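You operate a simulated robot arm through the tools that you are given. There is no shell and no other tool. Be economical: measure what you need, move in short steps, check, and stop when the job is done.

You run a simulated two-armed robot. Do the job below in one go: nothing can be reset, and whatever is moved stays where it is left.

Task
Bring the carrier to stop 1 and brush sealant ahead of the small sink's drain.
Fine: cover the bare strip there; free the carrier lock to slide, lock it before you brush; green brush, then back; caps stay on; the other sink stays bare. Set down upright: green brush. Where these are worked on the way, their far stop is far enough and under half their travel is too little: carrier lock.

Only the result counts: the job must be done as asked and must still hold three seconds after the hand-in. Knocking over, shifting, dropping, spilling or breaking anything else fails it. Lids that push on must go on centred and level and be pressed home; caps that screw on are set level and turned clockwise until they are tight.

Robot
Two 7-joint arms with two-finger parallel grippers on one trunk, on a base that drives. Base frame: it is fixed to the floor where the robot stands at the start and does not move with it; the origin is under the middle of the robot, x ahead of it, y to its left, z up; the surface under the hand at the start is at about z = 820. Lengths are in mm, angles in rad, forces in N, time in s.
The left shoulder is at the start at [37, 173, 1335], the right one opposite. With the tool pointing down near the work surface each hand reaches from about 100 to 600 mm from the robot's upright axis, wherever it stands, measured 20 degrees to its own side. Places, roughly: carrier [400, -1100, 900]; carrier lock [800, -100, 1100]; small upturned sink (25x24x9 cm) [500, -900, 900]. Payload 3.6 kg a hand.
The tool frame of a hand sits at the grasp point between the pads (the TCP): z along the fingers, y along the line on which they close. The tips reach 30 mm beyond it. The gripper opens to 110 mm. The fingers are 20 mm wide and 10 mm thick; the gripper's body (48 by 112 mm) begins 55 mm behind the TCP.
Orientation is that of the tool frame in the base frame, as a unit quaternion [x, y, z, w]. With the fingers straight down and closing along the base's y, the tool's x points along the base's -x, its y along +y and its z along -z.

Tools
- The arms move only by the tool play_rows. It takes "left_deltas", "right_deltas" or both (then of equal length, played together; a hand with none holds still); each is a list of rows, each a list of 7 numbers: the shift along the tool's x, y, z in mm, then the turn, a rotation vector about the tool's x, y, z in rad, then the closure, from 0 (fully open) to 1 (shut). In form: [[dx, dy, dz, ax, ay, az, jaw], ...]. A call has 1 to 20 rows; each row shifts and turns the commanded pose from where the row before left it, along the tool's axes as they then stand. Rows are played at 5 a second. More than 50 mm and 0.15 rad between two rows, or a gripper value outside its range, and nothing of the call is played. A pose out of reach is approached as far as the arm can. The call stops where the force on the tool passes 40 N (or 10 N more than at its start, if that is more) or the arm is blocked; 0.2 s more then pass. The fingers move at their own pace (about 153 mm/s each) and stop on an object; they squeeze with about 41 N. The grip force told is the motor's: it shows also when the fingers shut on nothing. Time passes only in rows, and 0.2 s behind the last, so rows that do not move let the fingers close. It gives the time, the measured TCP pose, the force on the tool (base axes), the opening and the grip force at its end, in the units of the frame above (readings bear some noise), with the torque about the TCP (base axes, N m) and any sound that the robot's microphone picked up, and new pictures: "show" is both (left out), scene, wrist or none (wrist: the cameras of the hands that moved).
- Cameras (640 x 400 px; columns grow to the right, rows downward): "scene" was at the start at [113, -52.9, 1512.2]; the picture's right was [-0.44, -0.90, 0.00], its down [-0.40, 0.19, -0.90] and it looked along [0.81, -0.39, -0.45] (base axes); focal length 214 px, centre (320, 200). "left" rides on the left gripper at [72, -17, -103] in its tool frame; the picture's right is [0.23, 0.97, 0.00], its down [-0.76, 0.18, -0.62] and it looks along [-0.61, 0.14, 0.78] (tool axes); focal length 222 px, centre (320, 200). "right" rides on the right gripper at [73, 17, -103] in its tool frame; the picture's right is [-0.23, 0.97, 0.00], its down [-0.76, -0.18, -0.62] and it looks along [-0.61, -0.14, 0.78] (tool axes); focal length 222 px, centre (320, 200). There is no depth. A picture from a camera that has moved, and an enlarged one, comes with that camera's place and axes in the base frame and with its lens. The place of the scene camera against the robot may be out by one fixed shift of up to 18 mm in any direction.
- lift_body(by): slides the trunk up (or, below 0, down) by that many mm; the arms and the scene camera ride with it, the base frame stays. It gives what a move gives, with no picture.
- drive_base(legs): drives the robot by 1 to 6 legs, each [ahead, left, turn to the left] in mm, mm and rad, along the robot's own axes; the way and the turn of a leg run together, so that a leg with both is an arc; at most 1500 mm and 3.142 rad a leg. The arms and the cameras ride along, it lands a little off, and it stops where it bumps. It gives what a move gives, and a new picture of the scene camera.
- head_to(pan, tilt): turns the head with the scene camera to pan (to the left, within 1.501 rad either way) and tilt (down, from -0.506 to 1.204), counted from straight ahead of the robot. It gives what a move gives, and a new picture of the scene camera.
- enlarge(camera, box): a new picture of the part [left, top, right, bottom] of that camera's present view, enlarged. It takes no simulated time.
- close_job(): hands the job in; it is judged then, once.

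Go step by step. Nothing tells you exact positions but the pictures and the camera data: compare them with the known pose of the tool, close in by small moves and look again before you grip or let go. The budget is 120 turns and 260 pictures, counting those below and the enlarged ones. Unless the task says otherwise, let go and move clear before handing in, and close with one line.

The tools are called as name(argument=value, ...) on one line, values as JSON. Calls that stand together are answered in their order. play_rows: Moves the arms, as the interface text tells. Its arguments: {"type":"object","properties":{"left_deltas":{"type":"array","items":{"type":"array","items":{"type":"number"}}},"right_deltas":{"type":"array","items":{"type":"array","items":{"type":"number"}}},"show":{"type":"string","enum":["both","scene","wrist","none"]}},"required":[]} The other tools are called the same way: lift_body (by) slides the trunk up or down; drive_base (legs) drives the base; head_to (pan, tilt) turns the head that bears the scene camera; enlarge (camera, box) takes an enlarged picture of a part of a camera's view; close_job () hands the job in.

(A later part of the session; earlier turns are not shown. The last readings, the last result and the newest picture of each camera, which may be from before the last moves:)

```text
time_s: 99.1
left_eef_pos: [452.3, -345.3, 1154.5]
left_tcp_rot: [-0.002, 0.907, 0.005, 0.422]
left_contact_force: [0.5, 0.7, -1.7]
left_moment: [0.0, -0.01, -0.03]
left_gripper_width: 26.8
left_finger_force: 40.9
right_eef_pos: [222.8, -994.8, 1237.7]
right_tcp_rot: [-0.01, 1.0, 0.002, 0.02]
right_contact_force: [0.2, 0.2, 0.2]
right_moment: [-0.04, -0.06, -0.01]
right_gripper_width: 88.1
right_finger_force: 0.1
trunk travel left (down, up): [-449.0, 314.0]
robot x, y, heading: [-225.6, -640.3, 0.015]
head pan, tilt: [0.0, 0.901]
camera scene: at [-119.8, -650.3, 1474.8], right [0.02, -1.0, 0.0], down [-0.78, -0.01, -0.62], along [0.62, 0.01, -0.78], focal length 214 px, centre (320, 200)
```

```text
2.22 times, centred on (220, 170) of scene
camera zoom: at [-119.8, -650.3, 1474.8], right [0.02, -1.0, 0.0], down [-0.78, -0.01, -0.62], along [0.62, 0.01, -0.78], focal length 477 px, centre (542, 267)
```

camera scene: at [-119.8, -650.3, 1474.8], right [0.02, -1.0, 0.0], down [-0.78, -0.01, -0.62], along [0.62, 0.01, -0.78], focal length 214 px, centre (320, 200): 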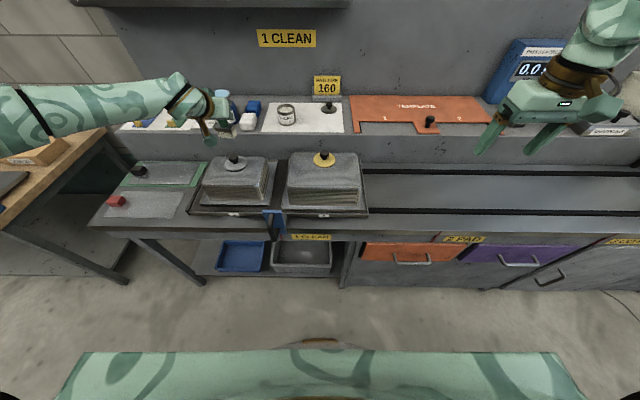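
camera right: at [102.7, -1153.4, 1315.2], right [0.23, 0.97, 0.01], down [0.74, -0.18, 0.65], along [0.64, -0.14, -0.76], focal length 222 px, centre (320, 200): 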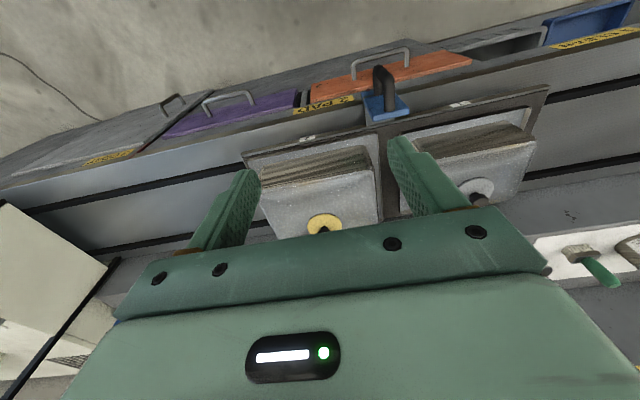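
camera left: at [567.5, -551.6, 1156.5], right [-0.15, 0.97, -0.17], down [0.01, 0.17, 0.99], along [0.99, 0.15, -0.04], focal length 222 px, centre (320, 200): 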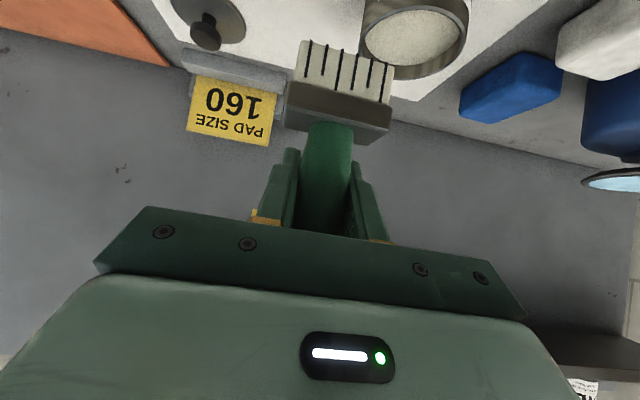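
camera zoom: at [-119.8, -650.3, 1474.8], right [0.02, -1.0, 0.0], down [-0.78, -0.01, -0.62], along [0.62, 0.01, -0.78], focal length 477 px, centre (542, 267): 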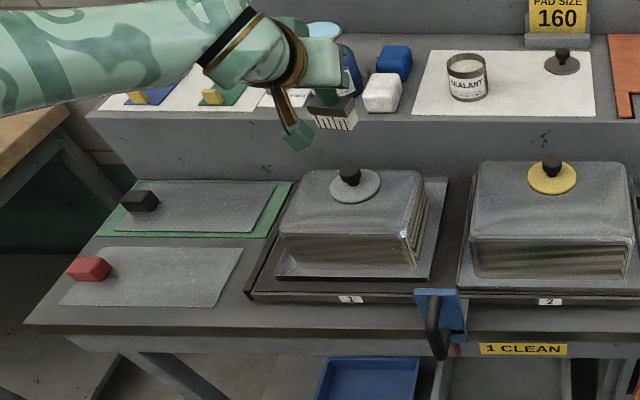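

Calibrating the scene camera on the brush gives the drain disc at about (478,-322,952), so the strip ahead of it spans x about 375 to 435. I back off 70 mm for arm room, then lower the brush above the strip.

drive_base(legs=[[-70, 0, 0]])

play_rows(left_deltas=[[17, 5, 37, 0, 0, 0, 0.95], [24, 4, 28, 0, 0, 0, 0.95], [24, 4, 12, 0, 0, 0, 0.95]], show="none")

enlarge(camera="scene", box=[170, 100, 310, 200])

enlarge(camera="left", box=[160, 0, 480, 200])

```text
time_s: 100.2
left_eef_pos: [381.6, -346.3, 1155.8]
left_tcp_rot: [-0.003, 0.906, 0.005, 0.424]
left_contact_force: [-1.2, -0.2, -0.2]
left_moment: [0.0, -0.01, 0.0]
left_gripper_width: 26.7
left_finger_force: 41.1
right_eef_pos: [152.5, -993.8, 1237.5]
right_tcp_rot: [-0.009, 1.0, 0.001, 0.021]
right_contact_force: [-0.5, -0.3, 0.7]
right_moment: [0.0, 0.0, 0.02]
right_gripper_width: 87.9
right_finger_force: 0.1
trunk travel left (down, up): [-449.0, 314.0]
robot x, y, heading: [-294.7, -640.0, 0.016]
head pan, tilt: [0.0, 0.901]
camera scene: at [-191.5, -651.8, 1474.9], right [0.02, -1.0, 0.0], down [-0.78, -0.01, -0.62], along [0.62, 0.01, -0.78], focal length 214 px, centre (320, 200)
```

scene: 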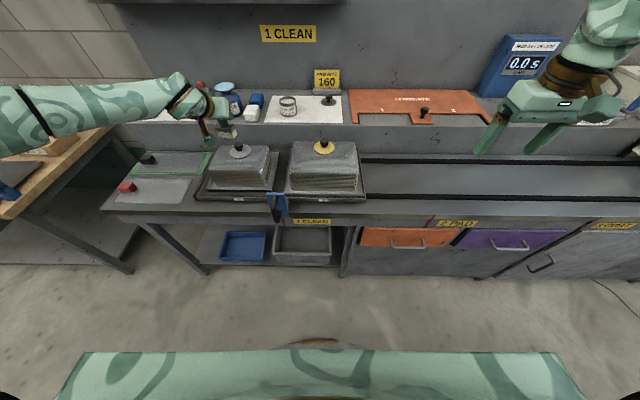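

```text
time_s: 101.0
left_eef_pos: [400.9, -332.7, 1053.6]
left_tcp_rot: [-0.003, 0.906, 0.005, 0.422]
left_contact_force: [-0.5, -0.9, -0.9]
left_moment: [0.0, 0.02, -0.01]
left_gripper_width: 26.6
left_finger_force: 41.0
right_eef_pos: [155.0, -994.7, 1237.5]
right_tcp_rot: [-0.01, 1.0, 0.001, 0.02]
right_contact_force: [0.1, 0.5, -0.6]
right_moment: [-0.04, -0.01, 0.0]
right_gripper_width: 88.1
right_finger_force: 0.0
trunk travel left (down, up): [-449.0, 314.0]
robot x, y, heading: [-298.8, -641.1, 0.015]
head pan, tilt: [0.0, 0.901]
```

```text
4.00 times, centred on (240, 150) of scene
camera zoom: at [-188.9, -651.3, 1474.7], right [0.02, -1.0, 0.0], down [-0.78, -0.01, -0.62], along [0.62, 0.01, -0.78], focal length 858 px, centre (640, 400)
```

zoom: 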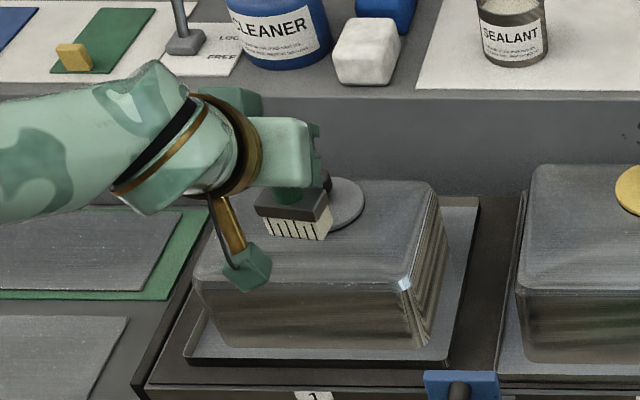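

```text
2.00 times, centred on (320, 100) of left
camera zoom: at [275.2, -350.1, 1065.0], right [-0.15, 0.97, -0.17], down [0.01, 0.17, 0.99], along [0.99, 0.15, -0.04], focal length 444 px, centre (320, 400)
```

zoom: 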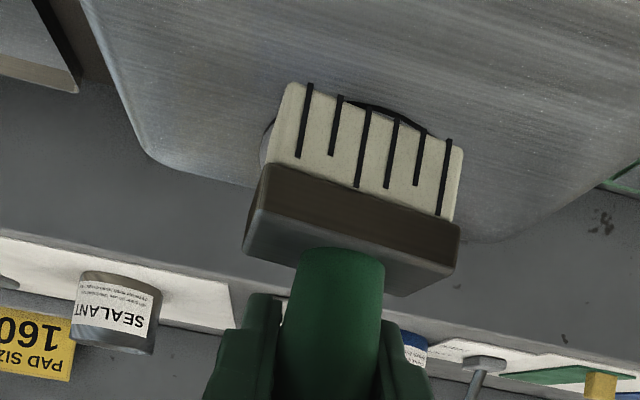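

The disc's front edge is at about x 427, the flat top spans y about -424 to -215. I go to the strip's right end and lower by feel.

play_rows(left_deltas=[[12, -30, 2.9, 0, 0, 0, 0.95], [12, -30, 2.9, 0, 0, 0, 0.95], [2.3, 0, 1.9, 0, 0, 0, 0.95], [2.3, 0, 1.9, 0, 0, 0, 0.95], [0, 0, 0, 0, 0, 0, 0.95]], show="none")

enlarge(camera="left", box=[160, 0, 480, 200])

enlarge(camera="scene", box=[190, 110, 302, 190])

```text
time_s: 102.2
left_eef_pos: [389.7, -391.5, 1026.2]
left_tcp_rot: [-0.002, 0.907, 0.004, 0.422]
left_contact_force: [0.5, -0.2, -0.6]
left_moment: [0.02, 0.0, 0.01]
left_gripper_width: 26.5
left_finger_force: 41.2
right_eef_pos: [153.7, -994.3, 1237.2]
right_tcp_rot: [-0.01, 1.0, 0.002, 0.02]
right_contact_force: [-0.6, 0.1, -1.2]
right_moment: [-0.02, 0.02, 0.03]
right_gripper_width: 87.9
right_finger_force: 0.1
trunk travel left (down, up): [-449.0, 314.0]
robot x, y, heading: [-294.3, -641.6, 0.013]
head pan, tilt: [0.0, 0.901]
```

```text
2.00 times, centred on (320, 100) of left
camera zoom: at [264.3, -409.9, 1037.7], right [-0.15, 0.97, -0.17], down [0.01, 0.17, 0.99], along [0.99, 0.15, -0.04], focal length 444 px, centre (320, 400)
```

zoom: 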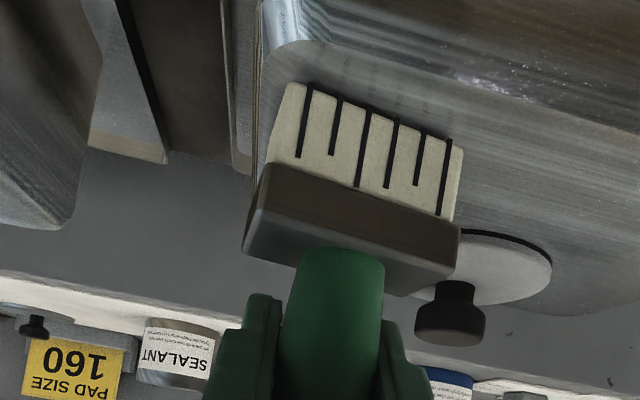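

```text
5.00 times, centred on (246, 150) of scene
camera zoom: at [-189.5, -651.7, 1474.8], right [0.02, -1.0, 0.0], down [-0.78, -0.01, -0.62], along [0.62, 0.01, -0.78], focal length 1072 px, centre (690, 450)
```

zoom: 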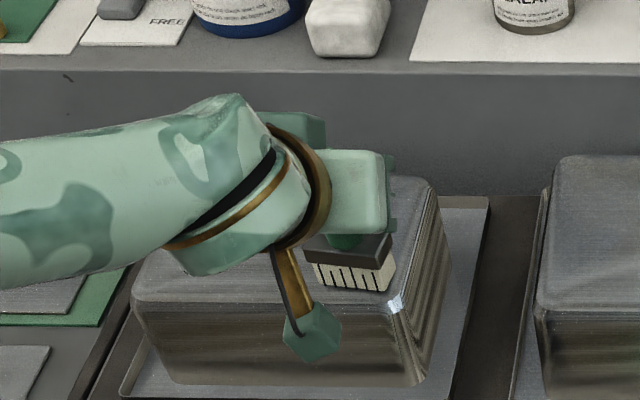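

play_rows(left_deltas=[[-1, 4, 5, 0, 0, 0, 0.95], [1.5, 0, 1.3, 0, 0, 0, 0.95], [0, 0, 0, 0, 0, 0, 0.95]], show="none")

```text
time_s: 103.0
left_eef_pos: [392.3, -388.0, 1023.0]
left_tcp_rot: [-0.004, 0.906, 0.006, 0.423]
left_contact_force: [0.3, 0.7, 2.6]
left_moment: [-0.03, -0.01, -0.01]
left_gripper_width: 26.7
left_finger_force: 41.5
right_eef_pos: [153.7, -995.0, 1237.3]
right_tcp_rot: [-0.009, 1.0, 0.001, 0.02]
right_contact_force: [-0.2, 0.5, -0.6]
right_moment: [0.01, 0.02, -0.01]
right_gripper_width: 87.9
right_finger_force: 0.0
trunk travel left (down, up): [-449.0, 314.0]
robot x, y, heading: [-299.5, -640.0, 0.015]
head pan, tilt: [0.0, 0.901]
```

play_rows(left_deltas=[[1.2, 0, 1, 0, 0, 0, 0.95], [0, 14, 0, 0, 0, 0, 0.95], [0, 14, 0, 0, 0, 0, 0.95], [0, 14, 0, 0, 0, 0, 0.95]], show="none")

enlarge(camera="left", box=[160, 0, 480, 200])

enlarge(camera="scene", box=[190, 110, 302, 190])

```text
time_s: 104.0
left_eef_pos: [393.1, -348.0, 1023.1]
left_tcp_rot: [-0.002, 0.906, 0.004, 0.423]
left_contact_force: [1.4, -3.5, 13.8]
left_moment: [-0.57, 0.25, 0.09]
left_gripper_width: 26.4
left_finger_force: 41.3
right_eef_pos: [152.9, -995.5, 1238.2]
right_tcp_rot: [-0.01, 1.0, 0.002, 0.021]
right_contact_force: [0.0, -0.3, 0.1]
right_moment: [-0.05, -0.02, 0.03]
right_gripper_width: 87.9
right_finger_force: 0.0
trunk travel left (down, up): [-449.0, 314.0]
robot x, y, heading: [-295.9, -641.7, 0.014]
head pan, tilt: [0.0, 0.901]
```

```text
2.00 times, centred on (320, 100) of left
camera zoom: at [267.0, -365.5, 1034.3], right [-0.15, 0.97, -0.17], down [0.01, 0.17, 0.99], along [0.99, 0.15, -0.03], focal length 444 px, centre (320, 400)
```

zoom: 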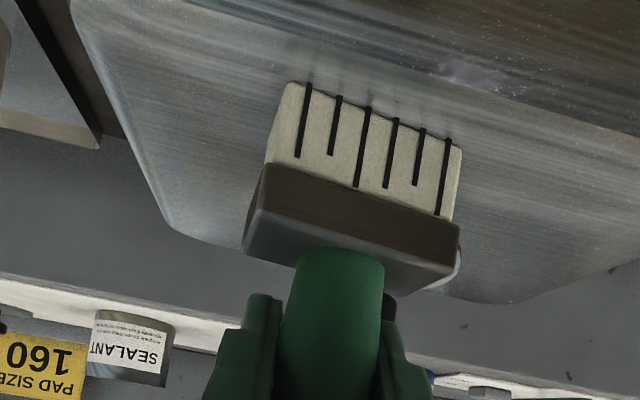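

```text
5.00 times, centred on (246, 150) of scene
camera zoom: at [-191.2, -652.9, 1475.0], right [0.02, -1.0, 0.0], down [-0.78, -0.01, -0.62], along [0.62, 0.01, -0.78], focal length 1072 px, centre (690, 450)
```

zoom: 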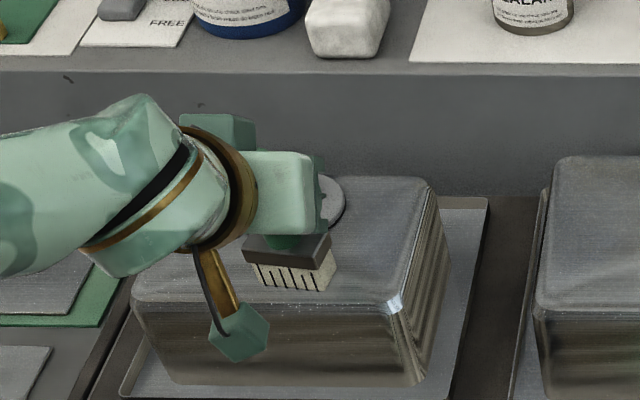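

I see no clear trace yet; I look closer at the path just brushed.

enlarge(camera="scene", box=[235, 140, 285, 180])

enlarge(camera="left", box=[190, 0, 330, 100])

```text
10.00 times, centred on (260, 160) of scene
camera zoom: at [-191.2, -652.9, 1475.0], right [0.02, -1.0, 0.0], down [-0.78, -0.01, -0.62], along [0.62, 0.01, -0.78], focal length 2145 px, centre (920, 600)
```

zoom: 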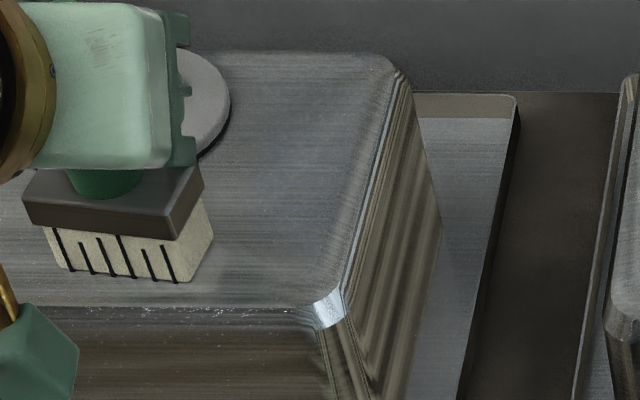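

```text
4.00 times, centred on (260, 50) of left
camera zoom: at [267.0, -365.5, 1034.3], right [-0.15, 0.97, -0.17], down [0.01, 0.17, 0.99], along [0.99, 0.15, -0.03], focal length 888 px, centre (560, 800)
```

zoom: 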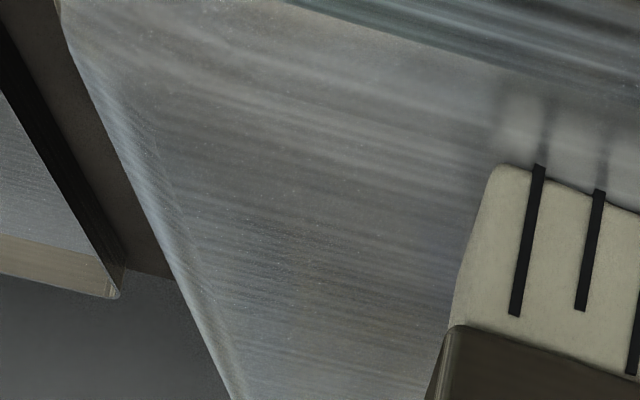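

play_rows(left_deltas=[[0, 14, 0, 0, 0, 0, 0.95], [0, 14, 0, 0, 0, 0, 0.95], [0, 14, 0, 0, 0, 0, 0.95], [0, 14, 0, 0, 0, 0, 0.95], [0, 14, 0, 0, 0, 0, 0.95], [0, 14, 0, 0, 0, 0, 0.95], [0, 12, 0, 0, 0, 0, 0.95]], show="none")

enlarge(camera="scene", box=[200, 120, 290, 190])

enlarge(camera="left", box=[100, 0, 400, 200])

```text
time_s: 105.5
left_eef_pos: [391.4, -248.8, 1023.4]
left_tcp_rot: [-0.002, 0.906, 0.006, 0.423]
left_contact_force: [-0.6, -2.1, 6.1]
left_moment: [-0.28, 0.22, 0.04]
left_gripper_width: 26.5
left_finger_force: 41.6
right_eef_pos: [153.5, -995.2, 1236.9]
right_tcp_rot: [-0.01, 1.0, 0.002, 0.02]
right_contact_force: [-0.2, -0.2, -0.3]
right_moment: [-0.01, 0.01, 0.0]
right_gripper_width: 88.0
right_finger_force: 0.1
trunk travel left (down, up): [-449.0, 314.0]
robot x, y, heading: [-297.1, -642.1, 0.015]
head pan, tilt: [0.0, 0.901]
```

```text
5.71 times, centred on (245, 155) of scene
camera zoom: at [-190.6, -652.3, 1474.9], right [0.02, -1.0, 0.0], down [-0.78, -0.01, -0.62], along [0.62, 0.01, -0.78], focal length 1226 px, centre (749, 457)
```

zoom: 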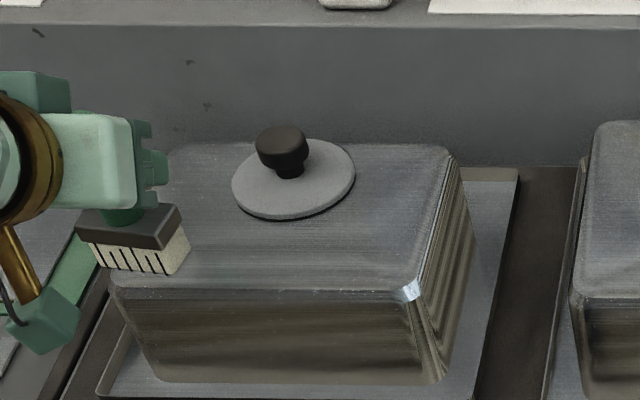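

```text
2.00 times, centred on (250, 100) of left
camera zoom: at [266.3, -267.0, 1034.6], right [-0.16, 0.97, -0.17], down [0.01, 0.17, 0.99], along [0.99, 0.15, -0.04], focal length 444 px, centre (460, 400)
```

zoom: 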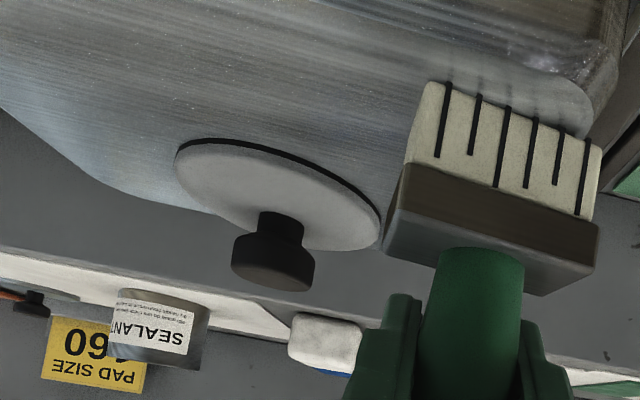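

Nothing shows yet; I make a return pass closer to the drain disc.

play_rows(left_deltas=[[-9.6, 0, 11.5, 0, 0, 0, 0.95], [0, -14, 0, 0, 0, 0, 0.95], [0, -14, 0, 0, 0, 0, 0.95], [0, -14, 0, 0, 0, 0, 0.95], [0, -14, 0, 0, 0, 0, 0.95], [0, -14, 0, 0, 0, 0, 0.95], [0, -14, 0, 0, 0, 0, 0.95], [0, -14, 0, 0, 0, 0, 0.95], [0, -14, 0, 0, 0, 0, 0.95], [0, -14, 0, 0, 0, 0, 0.95], [0, -14, 0, 0, 0, 0, 0.95]], show="none")

enlarge(camera="scene", box=[200, 120, 290, 190])

enlarge(camera="left", box=[200, 0, 500, 200])

```text
time_s: 108.0
left_eef_pos: [407.5, -388.2, 1023.1]
left_tcp_rot: [-0.002, 0.905, 0.005, 0.424]
left_contact_force: [1.0, 4.4, 18.1]
left_moment: [-0.07, 0.34, -0.09]
left_gripper_width: 26.9
left_finger_force: 41.1
right_eef_pos: [151.9, -996.3, 1239.1]
right_tcp_rot: [-0.01, 1.0, 0.001, 0.021]
right_contact_force: [0.3, 0.1, 0.1]
right_moment: [0.04, 0.0, 0.03]
right_gripper_width: 87.8
right_finger_force: 0.1
trunk travel left (down, up): [-449.0, 314.0]
robot x, y, heading: [-295.9, -641.5, 0.014]
head pan, tilt: [0.0, 0.901]
```

```text
5.71 times, centred on (245, 155) of scene
camera zoom: at [-191.9, -652.0, 1475.1], right [0.02, -1.0, 0.0], down [-0.78, -0.01, -0.62], along [0.62, 0.01, -0.78], focal length 1226 px, centre (749, 457)
```

zoom: 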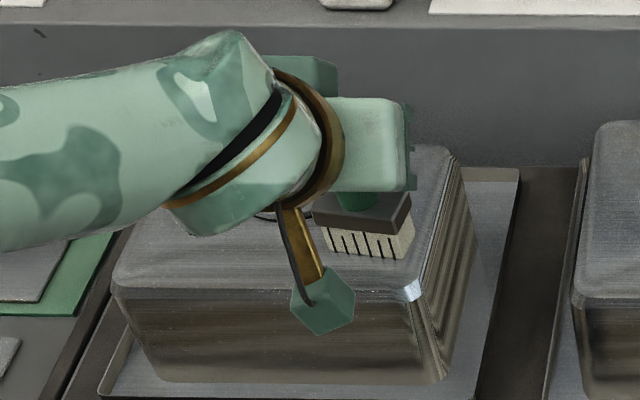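

```text
2.00 times, centred on (350, 100) of left
camera zoom: at [282.8, -407.1, 1034.3], right [-0.15, 0.97, -0.17], down [0.01, 0.17, 0.99], along [0.99, 0.15, -0.03], focal length 444 px, centre (260, 400)
```

zoom: 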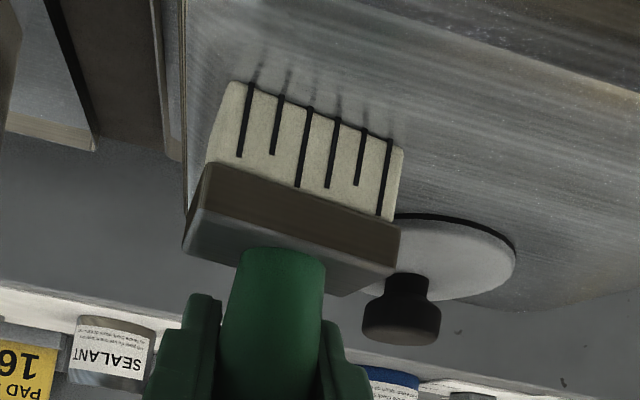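

No coat appears, so the brush was probably not loaded. I lift off and go back to dip again, better centred in the tin.

play_rows(left_deltas=[[-20, 8, -17, 0, 0, 0, 0.95], [-22, 8, -30, 0, 0, 0, 0.95], [-22, 8, -30, 0, 0, 0, 0.95], [-10, 8, -30, 0, 0, 0, 0.95], [0, 8, -10, 0, 0, 0, 0.95]], show="none")

drive_base(legs=[[0, -140, 0], [340, 0, 0]])

enlarge(camera="left", box=[220, 0, 460, 160])

enlarge(camera="scene", box=[210, 100, 306, 180])

```text
time_s: 109.2
left_eef_pos: [364.9, -348.2, 1154.1]
left_tcp_rot: [-0.002, 0.906, 0.005, 0.423]
left_contact_force: [0.4, 0.5, -1.1]
left_moment: [0.01, 0.02, 0.02]
left_gripper_width: 26.6
left_finger_force: 40.2
right_eef_pos: [154.1, -995.3, 1237.5]
right_tcp_rot: [-0.01, 1.0, 0.001, 0.02]
right_contact_force: [0.2, 0.2, 0.7]
right_moment: [0.0, 0.01, 0.01]
right_gripper_width: 88.1
right_finger_force: 0.0
trunk travel left (down, up): [-449.0, 314.0]
robot x, y, heading: [-298.2, -636.6, 0.016]
head pan, tilt: [0.0, 0.901]
```

```text
time_s: 112.3
left_eef_pos: [691.4, -458.6, 1153.0]
left_tcp_rot: [-0.017, 0.906, 0.013, 0.422]
left_contact_force: [1.0, -1.1, -2.0]
left_moment: [0.05, -0.03, 0.09]
left_gripper_width: 26.5
left_finger_force: 40.7
right_eef_pos: [500.9, -1108.9, 1236.4]
right_tcp_rot: [-0.025, 1.0, 0.003, 0.02]
right_contact_force: [-0.4, -0.7, -0.1]
right_moment: [0.03, -0.02, 0.02]
right_gripper_width: 88.1
right_finger_force: 0.0
trunk travel left (down, up): [-449.0, 314.0]
robot x, y, heading: [38.6, -765.2, 0.047]
head pan, tilt: [0.0, 0.901]
camera scene: at [146.3, -777.2, 1474.7], right [0.05, -1.0, 0.0], down [-0.78, -0.04, -0.62], along [0.62, 0.03, -0.78], focal length 214 px, centre (320, 200)
```

scene: 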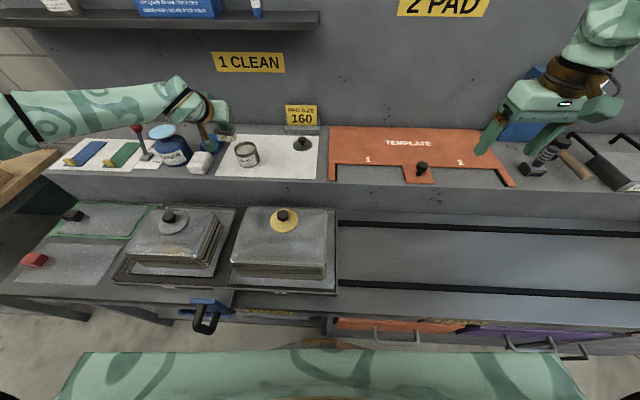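

```text
2.50 times, centred on (340, 80) of left
camera zoom: at [567.3, -479.4, 1166.5], right [-0.19, 0.97, -0.17], down [0.01, 0.17, 0.99], along [0.98, 0.18, -0.04], focal length 555 px, centre (270, 500)
```

zoom: 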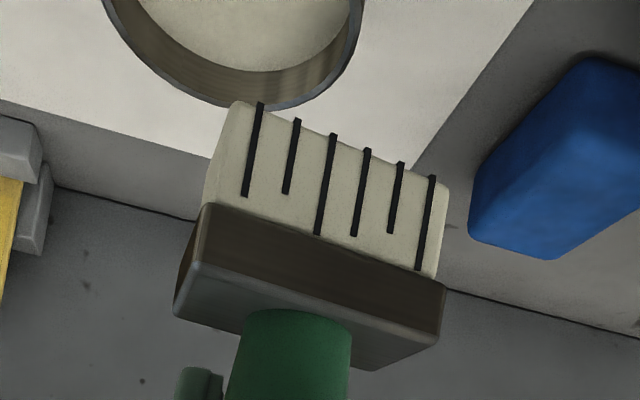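

```text
5.00 times, centred on (258, 140) of scene
camera zoom: at [146.3, -777.2, 1474.7], right [0.05, -1.0, 0.0], down [-0.78, -0.04, -0.62], along [0.62, 0.03, -0.78], focal length 1072 px, centre (630, 500)
```

zoom: 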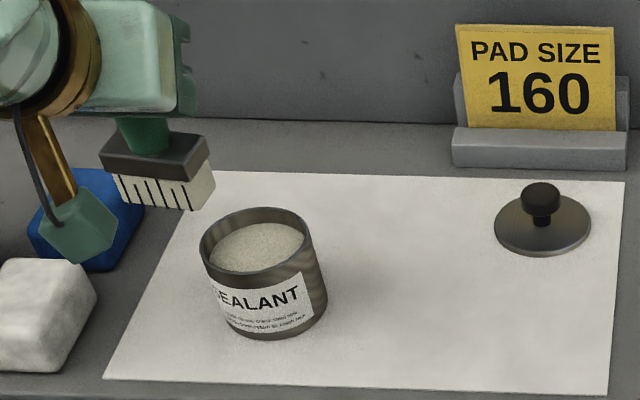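

drive_base(legs=[[0, 0, -0.04]])

enlarge(camera="left", box=[220, 0, 460, 160])

enlarge(camera="scene", box=[210, 100, 306, 180])

```text
time_s: 113.1
left_eef_pos: [703.5, -479.3, 1153.6]
left_tcp_rot: [0.001, 0.906, 0.002, 0.423]
left_contact_force: [0.0, -0.5, -1.1]
left_moment: [0.02, 0.01, 0.02]
left_gripper_width: 26.5
left_finger_force: 41.3
right_eef_pos: [486.2, -1124.3, 1239.0]
right_tcp_rot: [-0.006, 1.0, 0.001, 0.02]
right_contact_force: [0.3, 0.0, 0.1]
right_moment: [0.01, -0.02, -0.03]
right_gripper_width: 87.8
right_finger_force: 0.0
trunk travel left (down, up): [-449.0, 314.0]
robot x, y, heading: [39.7, -769.6, 0.014]
head pan, tilt: [0.0, 0.901]
camera scene: at [145.2, -777.9, 1474.8], right [0.01, -1.0, 0.0], down [-0.78, -0.01, -0.62], along [0.62, 0.01, -0.78], focal length 214 px, centre (320, 200)
```

scene: 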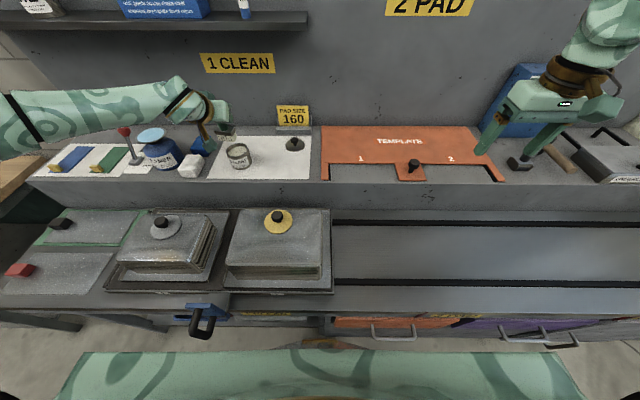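

```text
2.50 times, centred on (340, 80) of left
camera zoom: at [577.3, -497.6, 1166.2], right [-0.15, 0.97, -0.17], down [0.01, 0.17, 0.99], along [0.99, 0.14, -0.04], focal length 555 px, centre (270, 500)
```

zoom: 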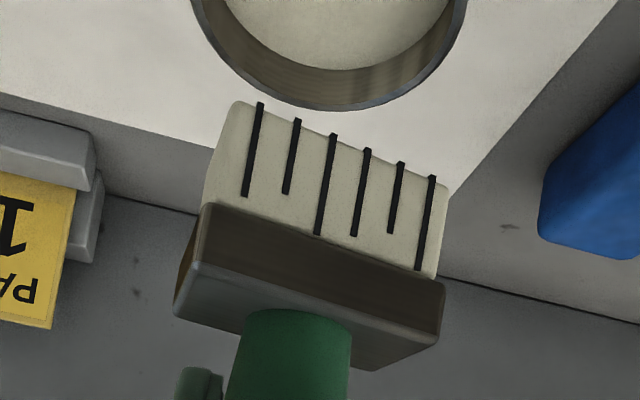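

```text
5.00 times, centred on (258, 140) of scene
camera zoom: at [145.2, -777.9, 1474.8], right [0.01, -1.0, 0.0], down [-0.78, -0.01, -0.62], along [0.62, 0.01, -0.78], focal length 1072 px, centre (630, 500)
```

zoom: 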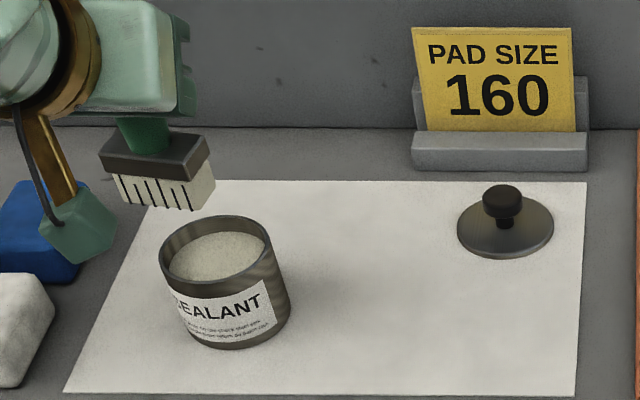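

Re-measuring, the tin's rim is nearer z 1028 with its centre about (719,-486), so the earlier contacts were with the rim. I centre the brush there and lower above the rim.

play_rows(left_deltas=[[10.3, -3.3, 18.8, 0, 0, 0, 0.95], [10.3, -3.3, 18.8, 0, 0, 0, 0.95], [0, 0, 0, 0, 0, 0, 0.95]], show="none")

enlarge(camera="left", box=[240, 0, 440, 130])

enlarge(camera="scene", box=[222, 130, 282, 180])

```text
time_s: 113.9
left_eef_pos: [718.7, -489.6, 1112.9]
left_tcp_rot: [0.0, 0.906, 0.004, 0.422]
left_contact_force: [-0.8, -0.4, 0.0]
left_moment: [0.0, 0.0, 0.02]
left_gripper_width: 26.5
left_finger_force: 41.1
right_eef_pos: [484.7, -1125.0, 1237.1]
right_tcp_rot: [-0.006, 1.0, 0.001, 0.019]
right_contact_force: [0.2, 0.8, 0.7]
right_moment: [0.03, 0.02, -0.01]
right_gripper_width: 87.9
right_finger_force: 0.2
trunk travel left (down, up): [-449.0, 314.0]
robot x, y, heading: [34.6, -765.7, 0.007]
head pan, tilt: [0.0, 0.901]
```

```text
3.08 times, centred on (340, 65) of left
camera zoom: at [593.2, -506.6, 1125.5], right [-0.15, 0.97, -0.17], down [0.01, 0.17, 0.99], along [0.99, 0.14, -0.04], focal length 684 px, centre (258, 615)
```

zoom: 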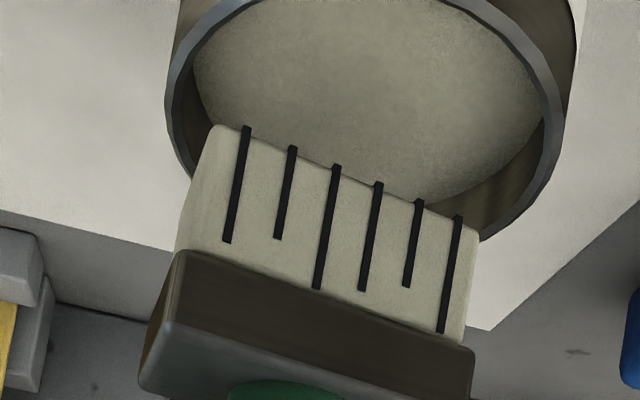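

```text
8.00 times, centred on (252, 155) of scene
camera zoom: at [144.6, -778.5, 1474.9], right [0.01, -1.0, 0.0], down [-0.78, -0.01, -0.62], along [0.62, 0.01, -0.78], focal length 1716 px, centre (864, 560)
```

zoom: 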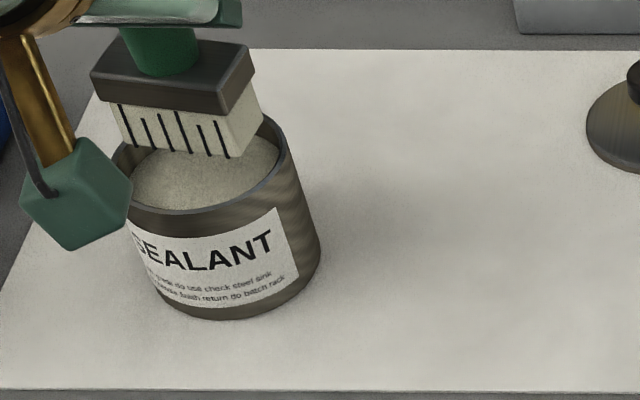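

play_rows(left_deltas=[[5.5, 3.5, 2, 0, 0, 0, 0.95], [3, 0, 2.6, 0, 0, 0, 0.95], [0, 0, 0, 0, 0, 0, 0.95]], show="none")

enlarge(camera="left", box=[240, 0, 440, 130])

enlarge(camera="scene", box=[222, 130, 282, 180])

```text
time_s: 114.7
left_eef_pos: [716.5, -484.5, 1104.8]
left_tcp_rot: [0.0, 0.906, 0.004, 0.423]
left_contact_force: [0.5, -0.1, -0.2]
left_moment: [0.0, 0.0, 0.0]
left_gripper_width: 26.4
left_finger_force: 41.4
right_eef_pos: [484.5, -1125.4, 1238.8]
right_tcp_rot: [-0.007, 1.0, 0.001, 0.02]
right_contact_force: [-0.6, 0.1, -0.6]
right_moment: [0.0, 0.0, -0.01]
right_gripper_width: 87.9
right_finger_force: 0.0
trunk travel left (down, up): [-449.0, 314.0]
robot x, y, heading: [38.7, -766.5, 0.007]
head pan, tilt: [0.0, 0.901]
```

```text
3.08 times, centred on (340, 65) of left
camera zoom: at [591.1, -501.8, 1116.0], right [-0.15, 0.97, -0.17], down [0.01, 0.17, 0.99], along [0.99, 0.14, -0.04], focal length 684 px, centre (258, 615)
```

zoom: 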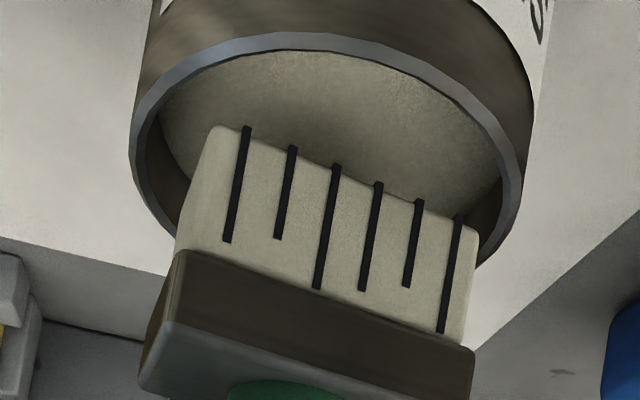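

```text
8.00 times, centred on (252, 155) of scene
camera zoom: at [145.0, -778.8, 1474.8], right [0.01, -1.0, 0.0], down [-0.78, -0.01, -0.62], along [0.62, 0.01, -0.78], focal length 1716 px, centre (864, 560)
```

zoom: 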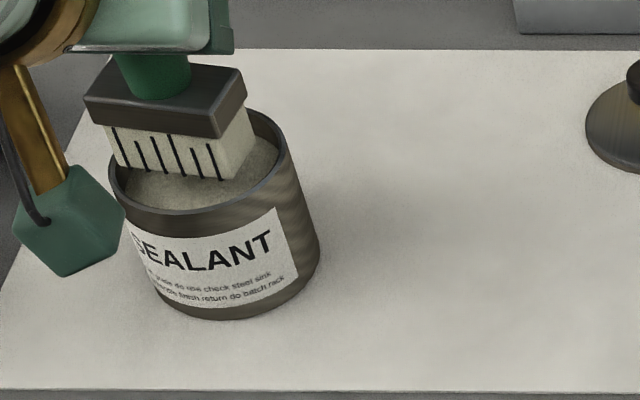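

play_rows(left_deltas=[[0, -3.5, 0, 0, 0, 0, 0.95], [4, 0, 3.3, 0, 0, 0, 0.95], [3, 0, 2.5, 0, 0, 0, 0.95], [0, 0, 0, 0, 0, 0, 0.95]], show="none")

```text
time_s: 115.7
left_eef_pos: [716.6, -487.5, 1094.8]
left_tcp_rot: [0.0, 0.906, 0.004, 0.423]
left_contact_force: [-0.4, 0.6, -1.2]
left_moment: [-0.01, 0.02, -0.01]
left_gripper_width: 26.7
left_finger_force: 41.6
right_eef_pos: [486.0, -1125.0, 1237.7]
right_tcp_rot: [-0.006, 1.0, 0.0, 0.021]
right_contact_force: [-0.4, -1.2, -0.7]
right_moment: [-0.01, -0.04, -0.03]
right_gripper_width: 88.0
right_finger_force: 0.1
trunk travel left (down, up): [-449.0, 314.0]
robot x, y, heading: [39.7, -770.1, 0.013]
head pan, tilt: [0.0, 0.901]
```

No contact at tip height about 1024, so the bristles are now inside the rim. I lower further.

play_rows(left_deltas=[[3, 0, 2.5, 0, 0, 0, 0.95], [3, 0, 2.5, 0, 0, 0, 0.95], [0, 0, 0, 0, 0, 0, 0.95]], show="none")

enlarge(camera="left", box=[240, 0, 440, 130])

enlarge(camera="scene", box=[222, 130, 282, 180])

```text
time_s: 116.5
left_eef_pos: [717.5, -486.3, 1087.5]
left_tcp_rot: [0.0, 0.906, 0.003, 0.422]
left_contact_force: [-0.2, 0.2, -0.3]
left_moment: [-0.01, -0.05, 0.01]
left_gripper_width: 26.6
left_finger_force: 41.3
right_eef_pos: [485.4, -1124.5, 1237.8]
right_tcp_rot: [-0.006, 1.0, 0.001, 0.02]
right_contact_force: [-0.5, -0.2, -0.3]
right_moment: [0.03, 0.0, 0.02]
right_gripper_width: 87.9
right_finger_force: 0.1
trunk travel left (down, up): [-449.0, 314.0]
robot x, y, heading: [34.9, -770.4, 0.007]
head pan, tilt: [0.0, 0.901]
```

```text
3.08 times, centred on (340, 65) of left
camera zoom: at [591.3, -504.9, 1099.9], right [-0.15, 0.97, -0.17], down [0.01, 0.17, 0.99], along [0.99, 0.14, -0.04], focal length 684 px, centre (258, 615)
```

zoom: 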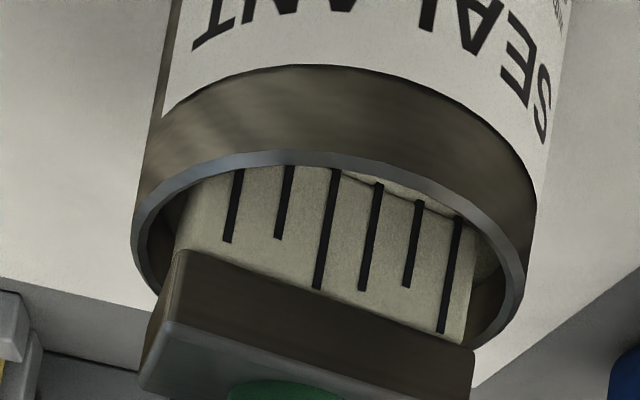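

```text
8.00 times, centred on (252, 155) of scene
camera zoom: at [145.0, -778.7, 1474.8], right [0.01, -1.0, 0.0], down [-0.78, -0.01, -0.62], along [0.62, 0.01, -0.78], focal length 1716 px, centre (864, 560)
```

zoom: 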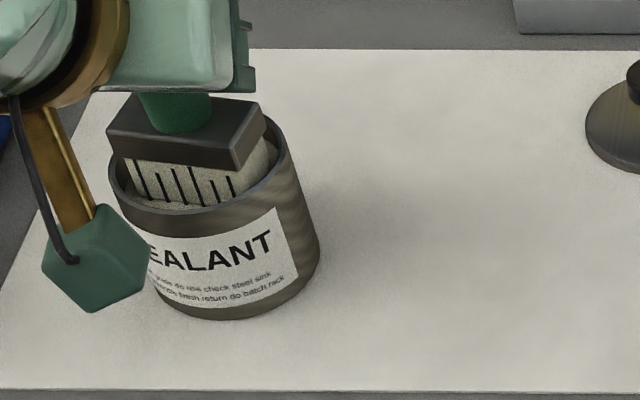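

Now the bristles are truly inside. A few mm deeper into the sealant, then up.

play_rows(left_deltas=[[3, 0, 2.5, 0, 0, 0, 0.95], [3, 0, 2.5, 0, 0, 0, 0.95], [0, 0, 0, 0, 0, 0, 0.95], [0, 0, 0, 0, 0, 0, 0.95]], show="none")

play_rows(left_deltas=[[-5, 0, -4.2, 0, 0, 0, 0.95], [-15, 0, -12.6, 0, 0, 0, 0.95], [-15, 0, -12.6, 0, 0, 0, 0.95], [-20, 0, -16.8, 0, 0, 0, 0.95]], show="none")

enlarge(camera="left", box=[240, 0, 440, 130])

enlarge(camera="scene", box=[210, 100, 290, 170])

```text
time_s: 117.5
left_eef_pos: [716.6, -487.8, 1086.2]
left_tcp_rot: [-0.001, 0.904, 0.005, 0.428]
left_contact_force: [5.3, 4.2, 36.6]
left_moment: [-0.25, 0.27, -0.01]
left_gripper_width: 26.8
left_finger_force: 41.1
right_eef_pos: [482.4, -1124.4, 1239.1]
right_tcp_rot: [-0.006, 1.0, 0.002, 0.021]
right_contact_force: [-0.6, -0.5, -0.3]
right_moment: [0.0, 0.02, -0.01]
right_gripper_width: 87.9
right_finger_force: 0.0
trunk travel left (down, up): [-449.0, 314.0]
robot x, y, heading: [38.5, -767.7, 0.013]
head pan, tilt: [0.0, 0.901]
```

```text
time_s: 118.5
left_eef_pos: [714.9, -488.9, 1151.8]
left_tcp_rot: [0.001, 0.907, 0.003, 0.421]
left_contact_force: [0.3, 0.2, -1.1]
left_moment: [-0.01, 0.02, -0.01]
left_gripper_width: 26.5
left_finger_force: 40.8
right_eef_pos: [485.0, -1123.9, 1236.8]
right_tcp_rot: [-0.006, 1.0, 0.001, 0.019]
right_contact_force: [0.1, -0.4, -0.5]
right_moment: [0.05, -0.02, -0.02]
right_gripper_width: 88.2
right_finger_force: 0.0
trunk travel left (down, up): [-449.0, 314.0]
robot x, y, heading: [39.4, -767.4, 0.01]
head pan, tilt: [0.0, 0.901]
```

```text
3.08 times, centred on (340, 65) of left
camera zoom: at [589.7, -505.8, 1163.5], right [-0.15, 0.97, -0.17], down [0.01, 0.17, 0.99], along [0.99, 0.14, -0.04], focal length 684 px, centre (258, 615)
```

zoom: 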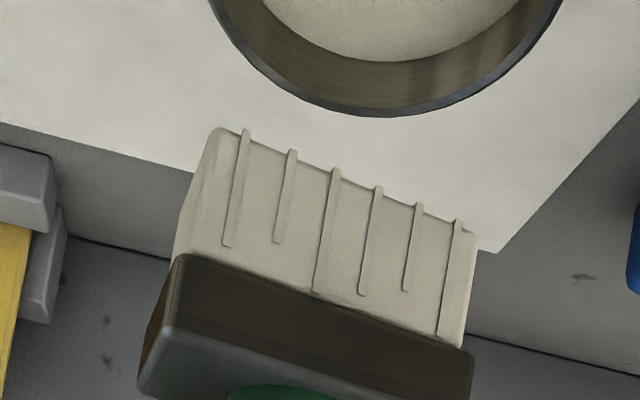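

```text
5.71 times, centred on (250, 135) of scene
camera zoom: at [144.7, -778.9, 1474.8], right [0.01, -1.0, 0.0], down [-0.78, -0.01, -0.62], along [0.62, 0.01, -0.78], focal length 1226 px, centre (720, 571)
```

zoom: 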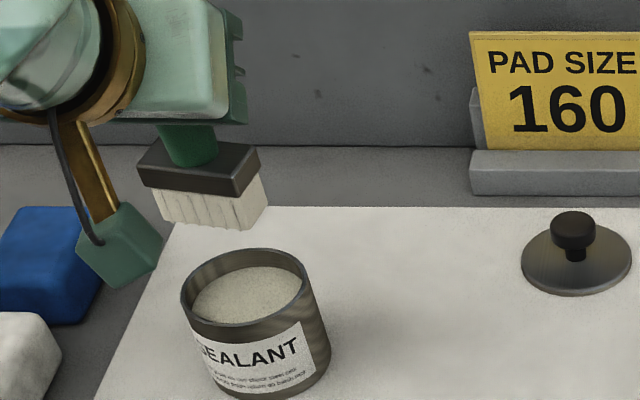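

The bristles are clearly coated now. I carry the brush back to the sink.

drive_base(legs=[[-336, 0, 0], [0, 126, 0]])

```text
time_s: 121.6
left_eef_pos: [379.5, -369.1, 1152.0]
left_tcp_rot: [0.002, 0.906, 0.003, 0.423]
left_contact_force: [-0.5, 0.1, -0.8]
left_moment: [0.01, 0.0, 0.01]
left_gripper_width: 26.5
left_finger_force: 41.8
right_eef_pos: [149.4, -1004.0, 1236.7]
right_tcp_rot: [-0.004, 1.0, 0.0, 0.02]
right_contact_force: [-0.1, -0.1, 0.2]
right_moment: [0.01, -0.05, -0.05]
right_gripper_width: 87.8
right_finger_force: 0.1
trunk travel left (down, up): [-449.0, 314.0]
robot x, y, heading: [-299.0, -647.5, 0.012]
head pan, tilt: [0.0, 0.901]
camera scene: at [-190.7, -658.0, 1474.8], right [0.01, -1.0, 0.0], down [-0.78, -0.01, -0.62], along [0.62, 0.0, -0.78], focal length 214 px, centre (320, 200)
```

scene: 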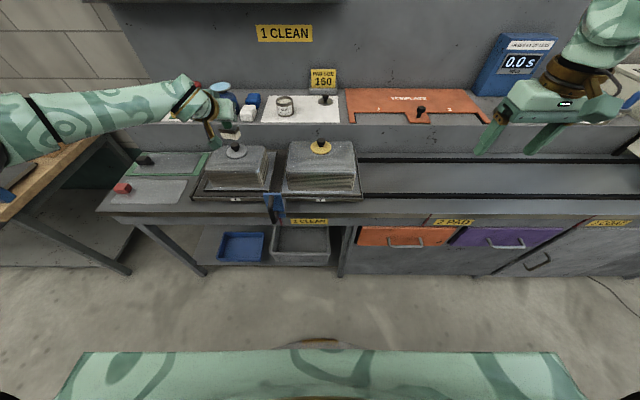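

play_rows(left_deltas=[[28.9, -5.3, 29.9, 0, 0, 0, 0.95], [28.9, -5.3, 29.9, 0, 0, 0, 0.95], [28.9, -5.3, 29.9, 0, 0, 0, 0.95], [2.3, 0, 1.9, 0, 0, 0, 0.95], [1.5, 0, 1.3, 0, 0, 0, 0.95], [0, 0, 0, 0, 0, 0, 0.95]], show="none")

```text
time_s: 123.0
left_eef_pos: [391.5, -383.9, 1021.6]
left_tcp_rot: [0.002, 0.906, 0.003, 0.423]
left_contact_force: [0.2, -0.6, -0.8]
left_moment: [-0.03, -0.01, 0.01]
left_gripper_width: 26.5
left_finger_force: 41.2
right_eef_pos: [149.0, -1003.9, 1237.0]
right_tcp_rot: [-0.004, 1.0, 0.001, 0.02]
right_contact_force: [-0.2, 0.5, -0.5]
right_moment: [0.0, 0.0, -0.01]
right_gripper_width: 87.9
right_finger_force: 0.1
trunk travel left (down, up): [-449.0, 314.0]
robot x, y, heading: [-296.9, -647.1, 0.007]
head pan, tilt: [0.0, 0.901]
```

play_rows(left_deltas=[[1.5, 0, 1.3, 0, 0, 0, 0.95], [1.2, 0, 1, 0, 0, 0, 0.95], [0, 0, 0, 0, 0, 0, 0.95]], show="none")

```text
time_s: 123.8
left_eef_pos: [393.2, -383.9, 1021.0]
left_tcp_rot: [0.002, 0.906, 0.003, 0.424]
left_contact_force: [1.6, 1.1, 12.3]
left_moment: [-0.23, 0.14, 0.03]
left_gripper_width: 26.7
left_finger_force: 41.0
right_eef_pos: [146.5, -1005.3, 1237.6]
right_tcp_rot: [-0.004, 1.0, 0.002, 0.02]
right_contact_force: [-0.7, 0.8, -0.8]
right_moment: [-0.02, 0.03, 0.01]
right_gripper_width: 88.1
right_finger_force: 0.0
trunk travel left (down, up): [-449.0, 314.0]
robot x, y, heading: [-294.1, -647.4, 0.006]
head pan, tilt: [0.0, 0.901]
```

Contact at 12 N. I stroke to the left along the strip.

play_rows(left_deltas=[[0, 13, 0, 0, 0, 0, 0.95], [0, 13, 0, 0, 0, 0, 0.95], [0, 13, 0, 0, 0, 0, 0.95], [0, 13, 0, 0, 0, 0, 0.95], [0, 13, 0, 0, 0, 0, 0.95], [0, 13, 0, 0, 0, 0, 0.95], [0, 13, 0, 0, 0, 0, 0.95], [0, 13, 0, 0, 0, 0, 0.95], [0, 13, 0, 0, 0, 0, 0.95], [0, 13, 0, 0, 0, 0, 0.95]], show="none")

enlarge(camera="scene", box=[195, 120, 285, 190])

enlarge(camera="left", box=[100, 0, 400, 200])

```text
time_s: 126.0
left_eef_pos: [392.4, -253.2, 1022.5]
left_tcp_rot: [0.002, 0.905, 0.003, 0.425]
left_contact_force: [0.0, -3.9, 14.5]
left_moment: [-0.58, 0.21, 0.05]
left_gripper_width: 26.4
left_finger_force: 40.5
right_eef_pos: [146.0, -1006.7, 1238.3]
right_tcp_rot: [-0.005, 1.0, 0.002, 0.021]
right_contact_force: [-0.3, -0.1, 0.0]
right_moment: [0.01, 0.0, 0.01]
right_gripper_width: 88.0
right_finger_force: 0.1
trunk travel left (down, up): [-449.0, 314.0]
robot x, y, heading: [-298.3, -645.3, 0.006]
head pan, tilt: [0.0, 0.901]
```

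```text
5.71 times, centred on (240, 155) of scene
camera zoom: at [-193.1, -659.7, 1475.0], right [0.01, -1.0, 0.0], down [-0.78, -0.01, -0.62], along [0.62, 0.01, -0.78], focal length 1226 px, centre (777, 457)
```

zoom: 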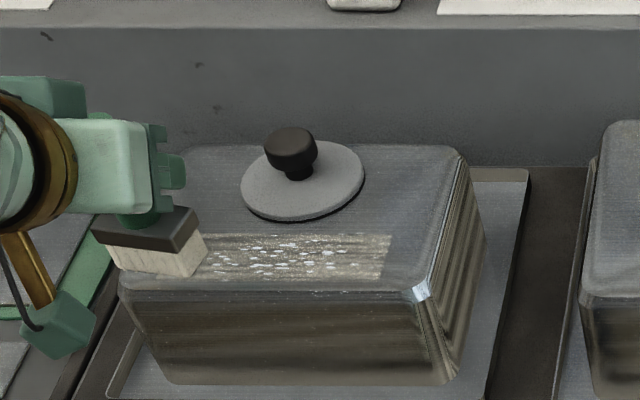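

```text
2.00 times, centred on (250, 100) of left
camera zoom: at [266.1, -270.9, 1033.3], right [-0.14, 0.98, -0.17], down [0.01, 0.17, 0.99], along [0.99, 0.14, -0.03], focal length 444 px, centre (460, 400)
```

zoom: 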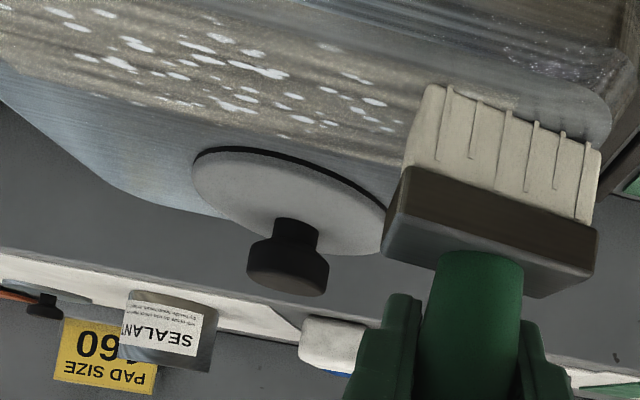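

A coat shows now along the strip. I extend a little left, then make a return pass nearer the drain to fill it evenly.

play_rows(left_deltas=[[0, 8, 0, 0, 0, 0, 0.95], [-7.3, 0, 8.7, 0, 0, 0, 0.95], [0, -14, 0, 0, 0, 0, 0.95], [0, -14, 0, 0, 0, 0, 0.95], [0, -14, 0, 0, 0, 0, 0.95], [0, -14, 0, 0, 0, 0, 0.95], [0, -14, 0, 0, 0, 0, 0.95], [0, -14, 0, 0, 0, 0, 0.95], [0, -14, 0, 0, 0, 0, 0.95], [0, -14, 0, 0, 0, 0, 0.95], [0, -14, 0, 0, 0, 0, 0.95], [0, -14, 0, 0, 0, 0, 0.95]], show="none")

enlarge(camera="left", box=[200, 0, 500, 200])

```text
time_s: 128.6
left_eef_pos: [403.6, -386.9, 1022.3]
left_tcp_rot: [0.002, 0.906, 0.003, 0.424]
left_contact_force: [-0.9, 7.4, 24.2]
left_moment: [-0.19, 0.37, -0.09]
left_gripper_width: 26.5
left_finger_force: 40.6
right_eef_pos: [145.6, -1004.8, 1238.9]
right_tcp_rot: [-0.004, 1.0, 0.003, 0.021]
right_contact_force: [0.8, 0.2, -0.9]
right_moment: [-0.02, -0.02, 0.0]
right_gripper_width: 88.0
right_finger_force: 0.0
trunk travel left (down, up): [-449.0, 314.0]
robot x, y, heading: [-299.6, -644.9, 0.009]
head pan, tilt: [0.0, 0.901]
```

```text
2.00 times, centred on (350, 100) of left
camera zoom: at [277.6, -403.1, 1033.2], right [-0.14, 0.97, -0.17], down [0.01, 0.17, 0.99], along [0.99, 0.14, -0.03], focal length 444 px, centre (260, 400)
```

zoom: 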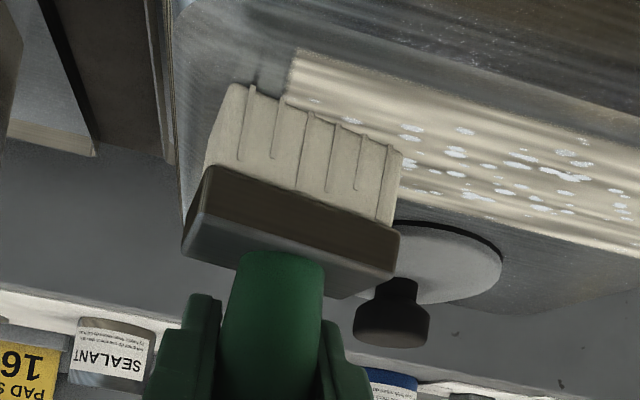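

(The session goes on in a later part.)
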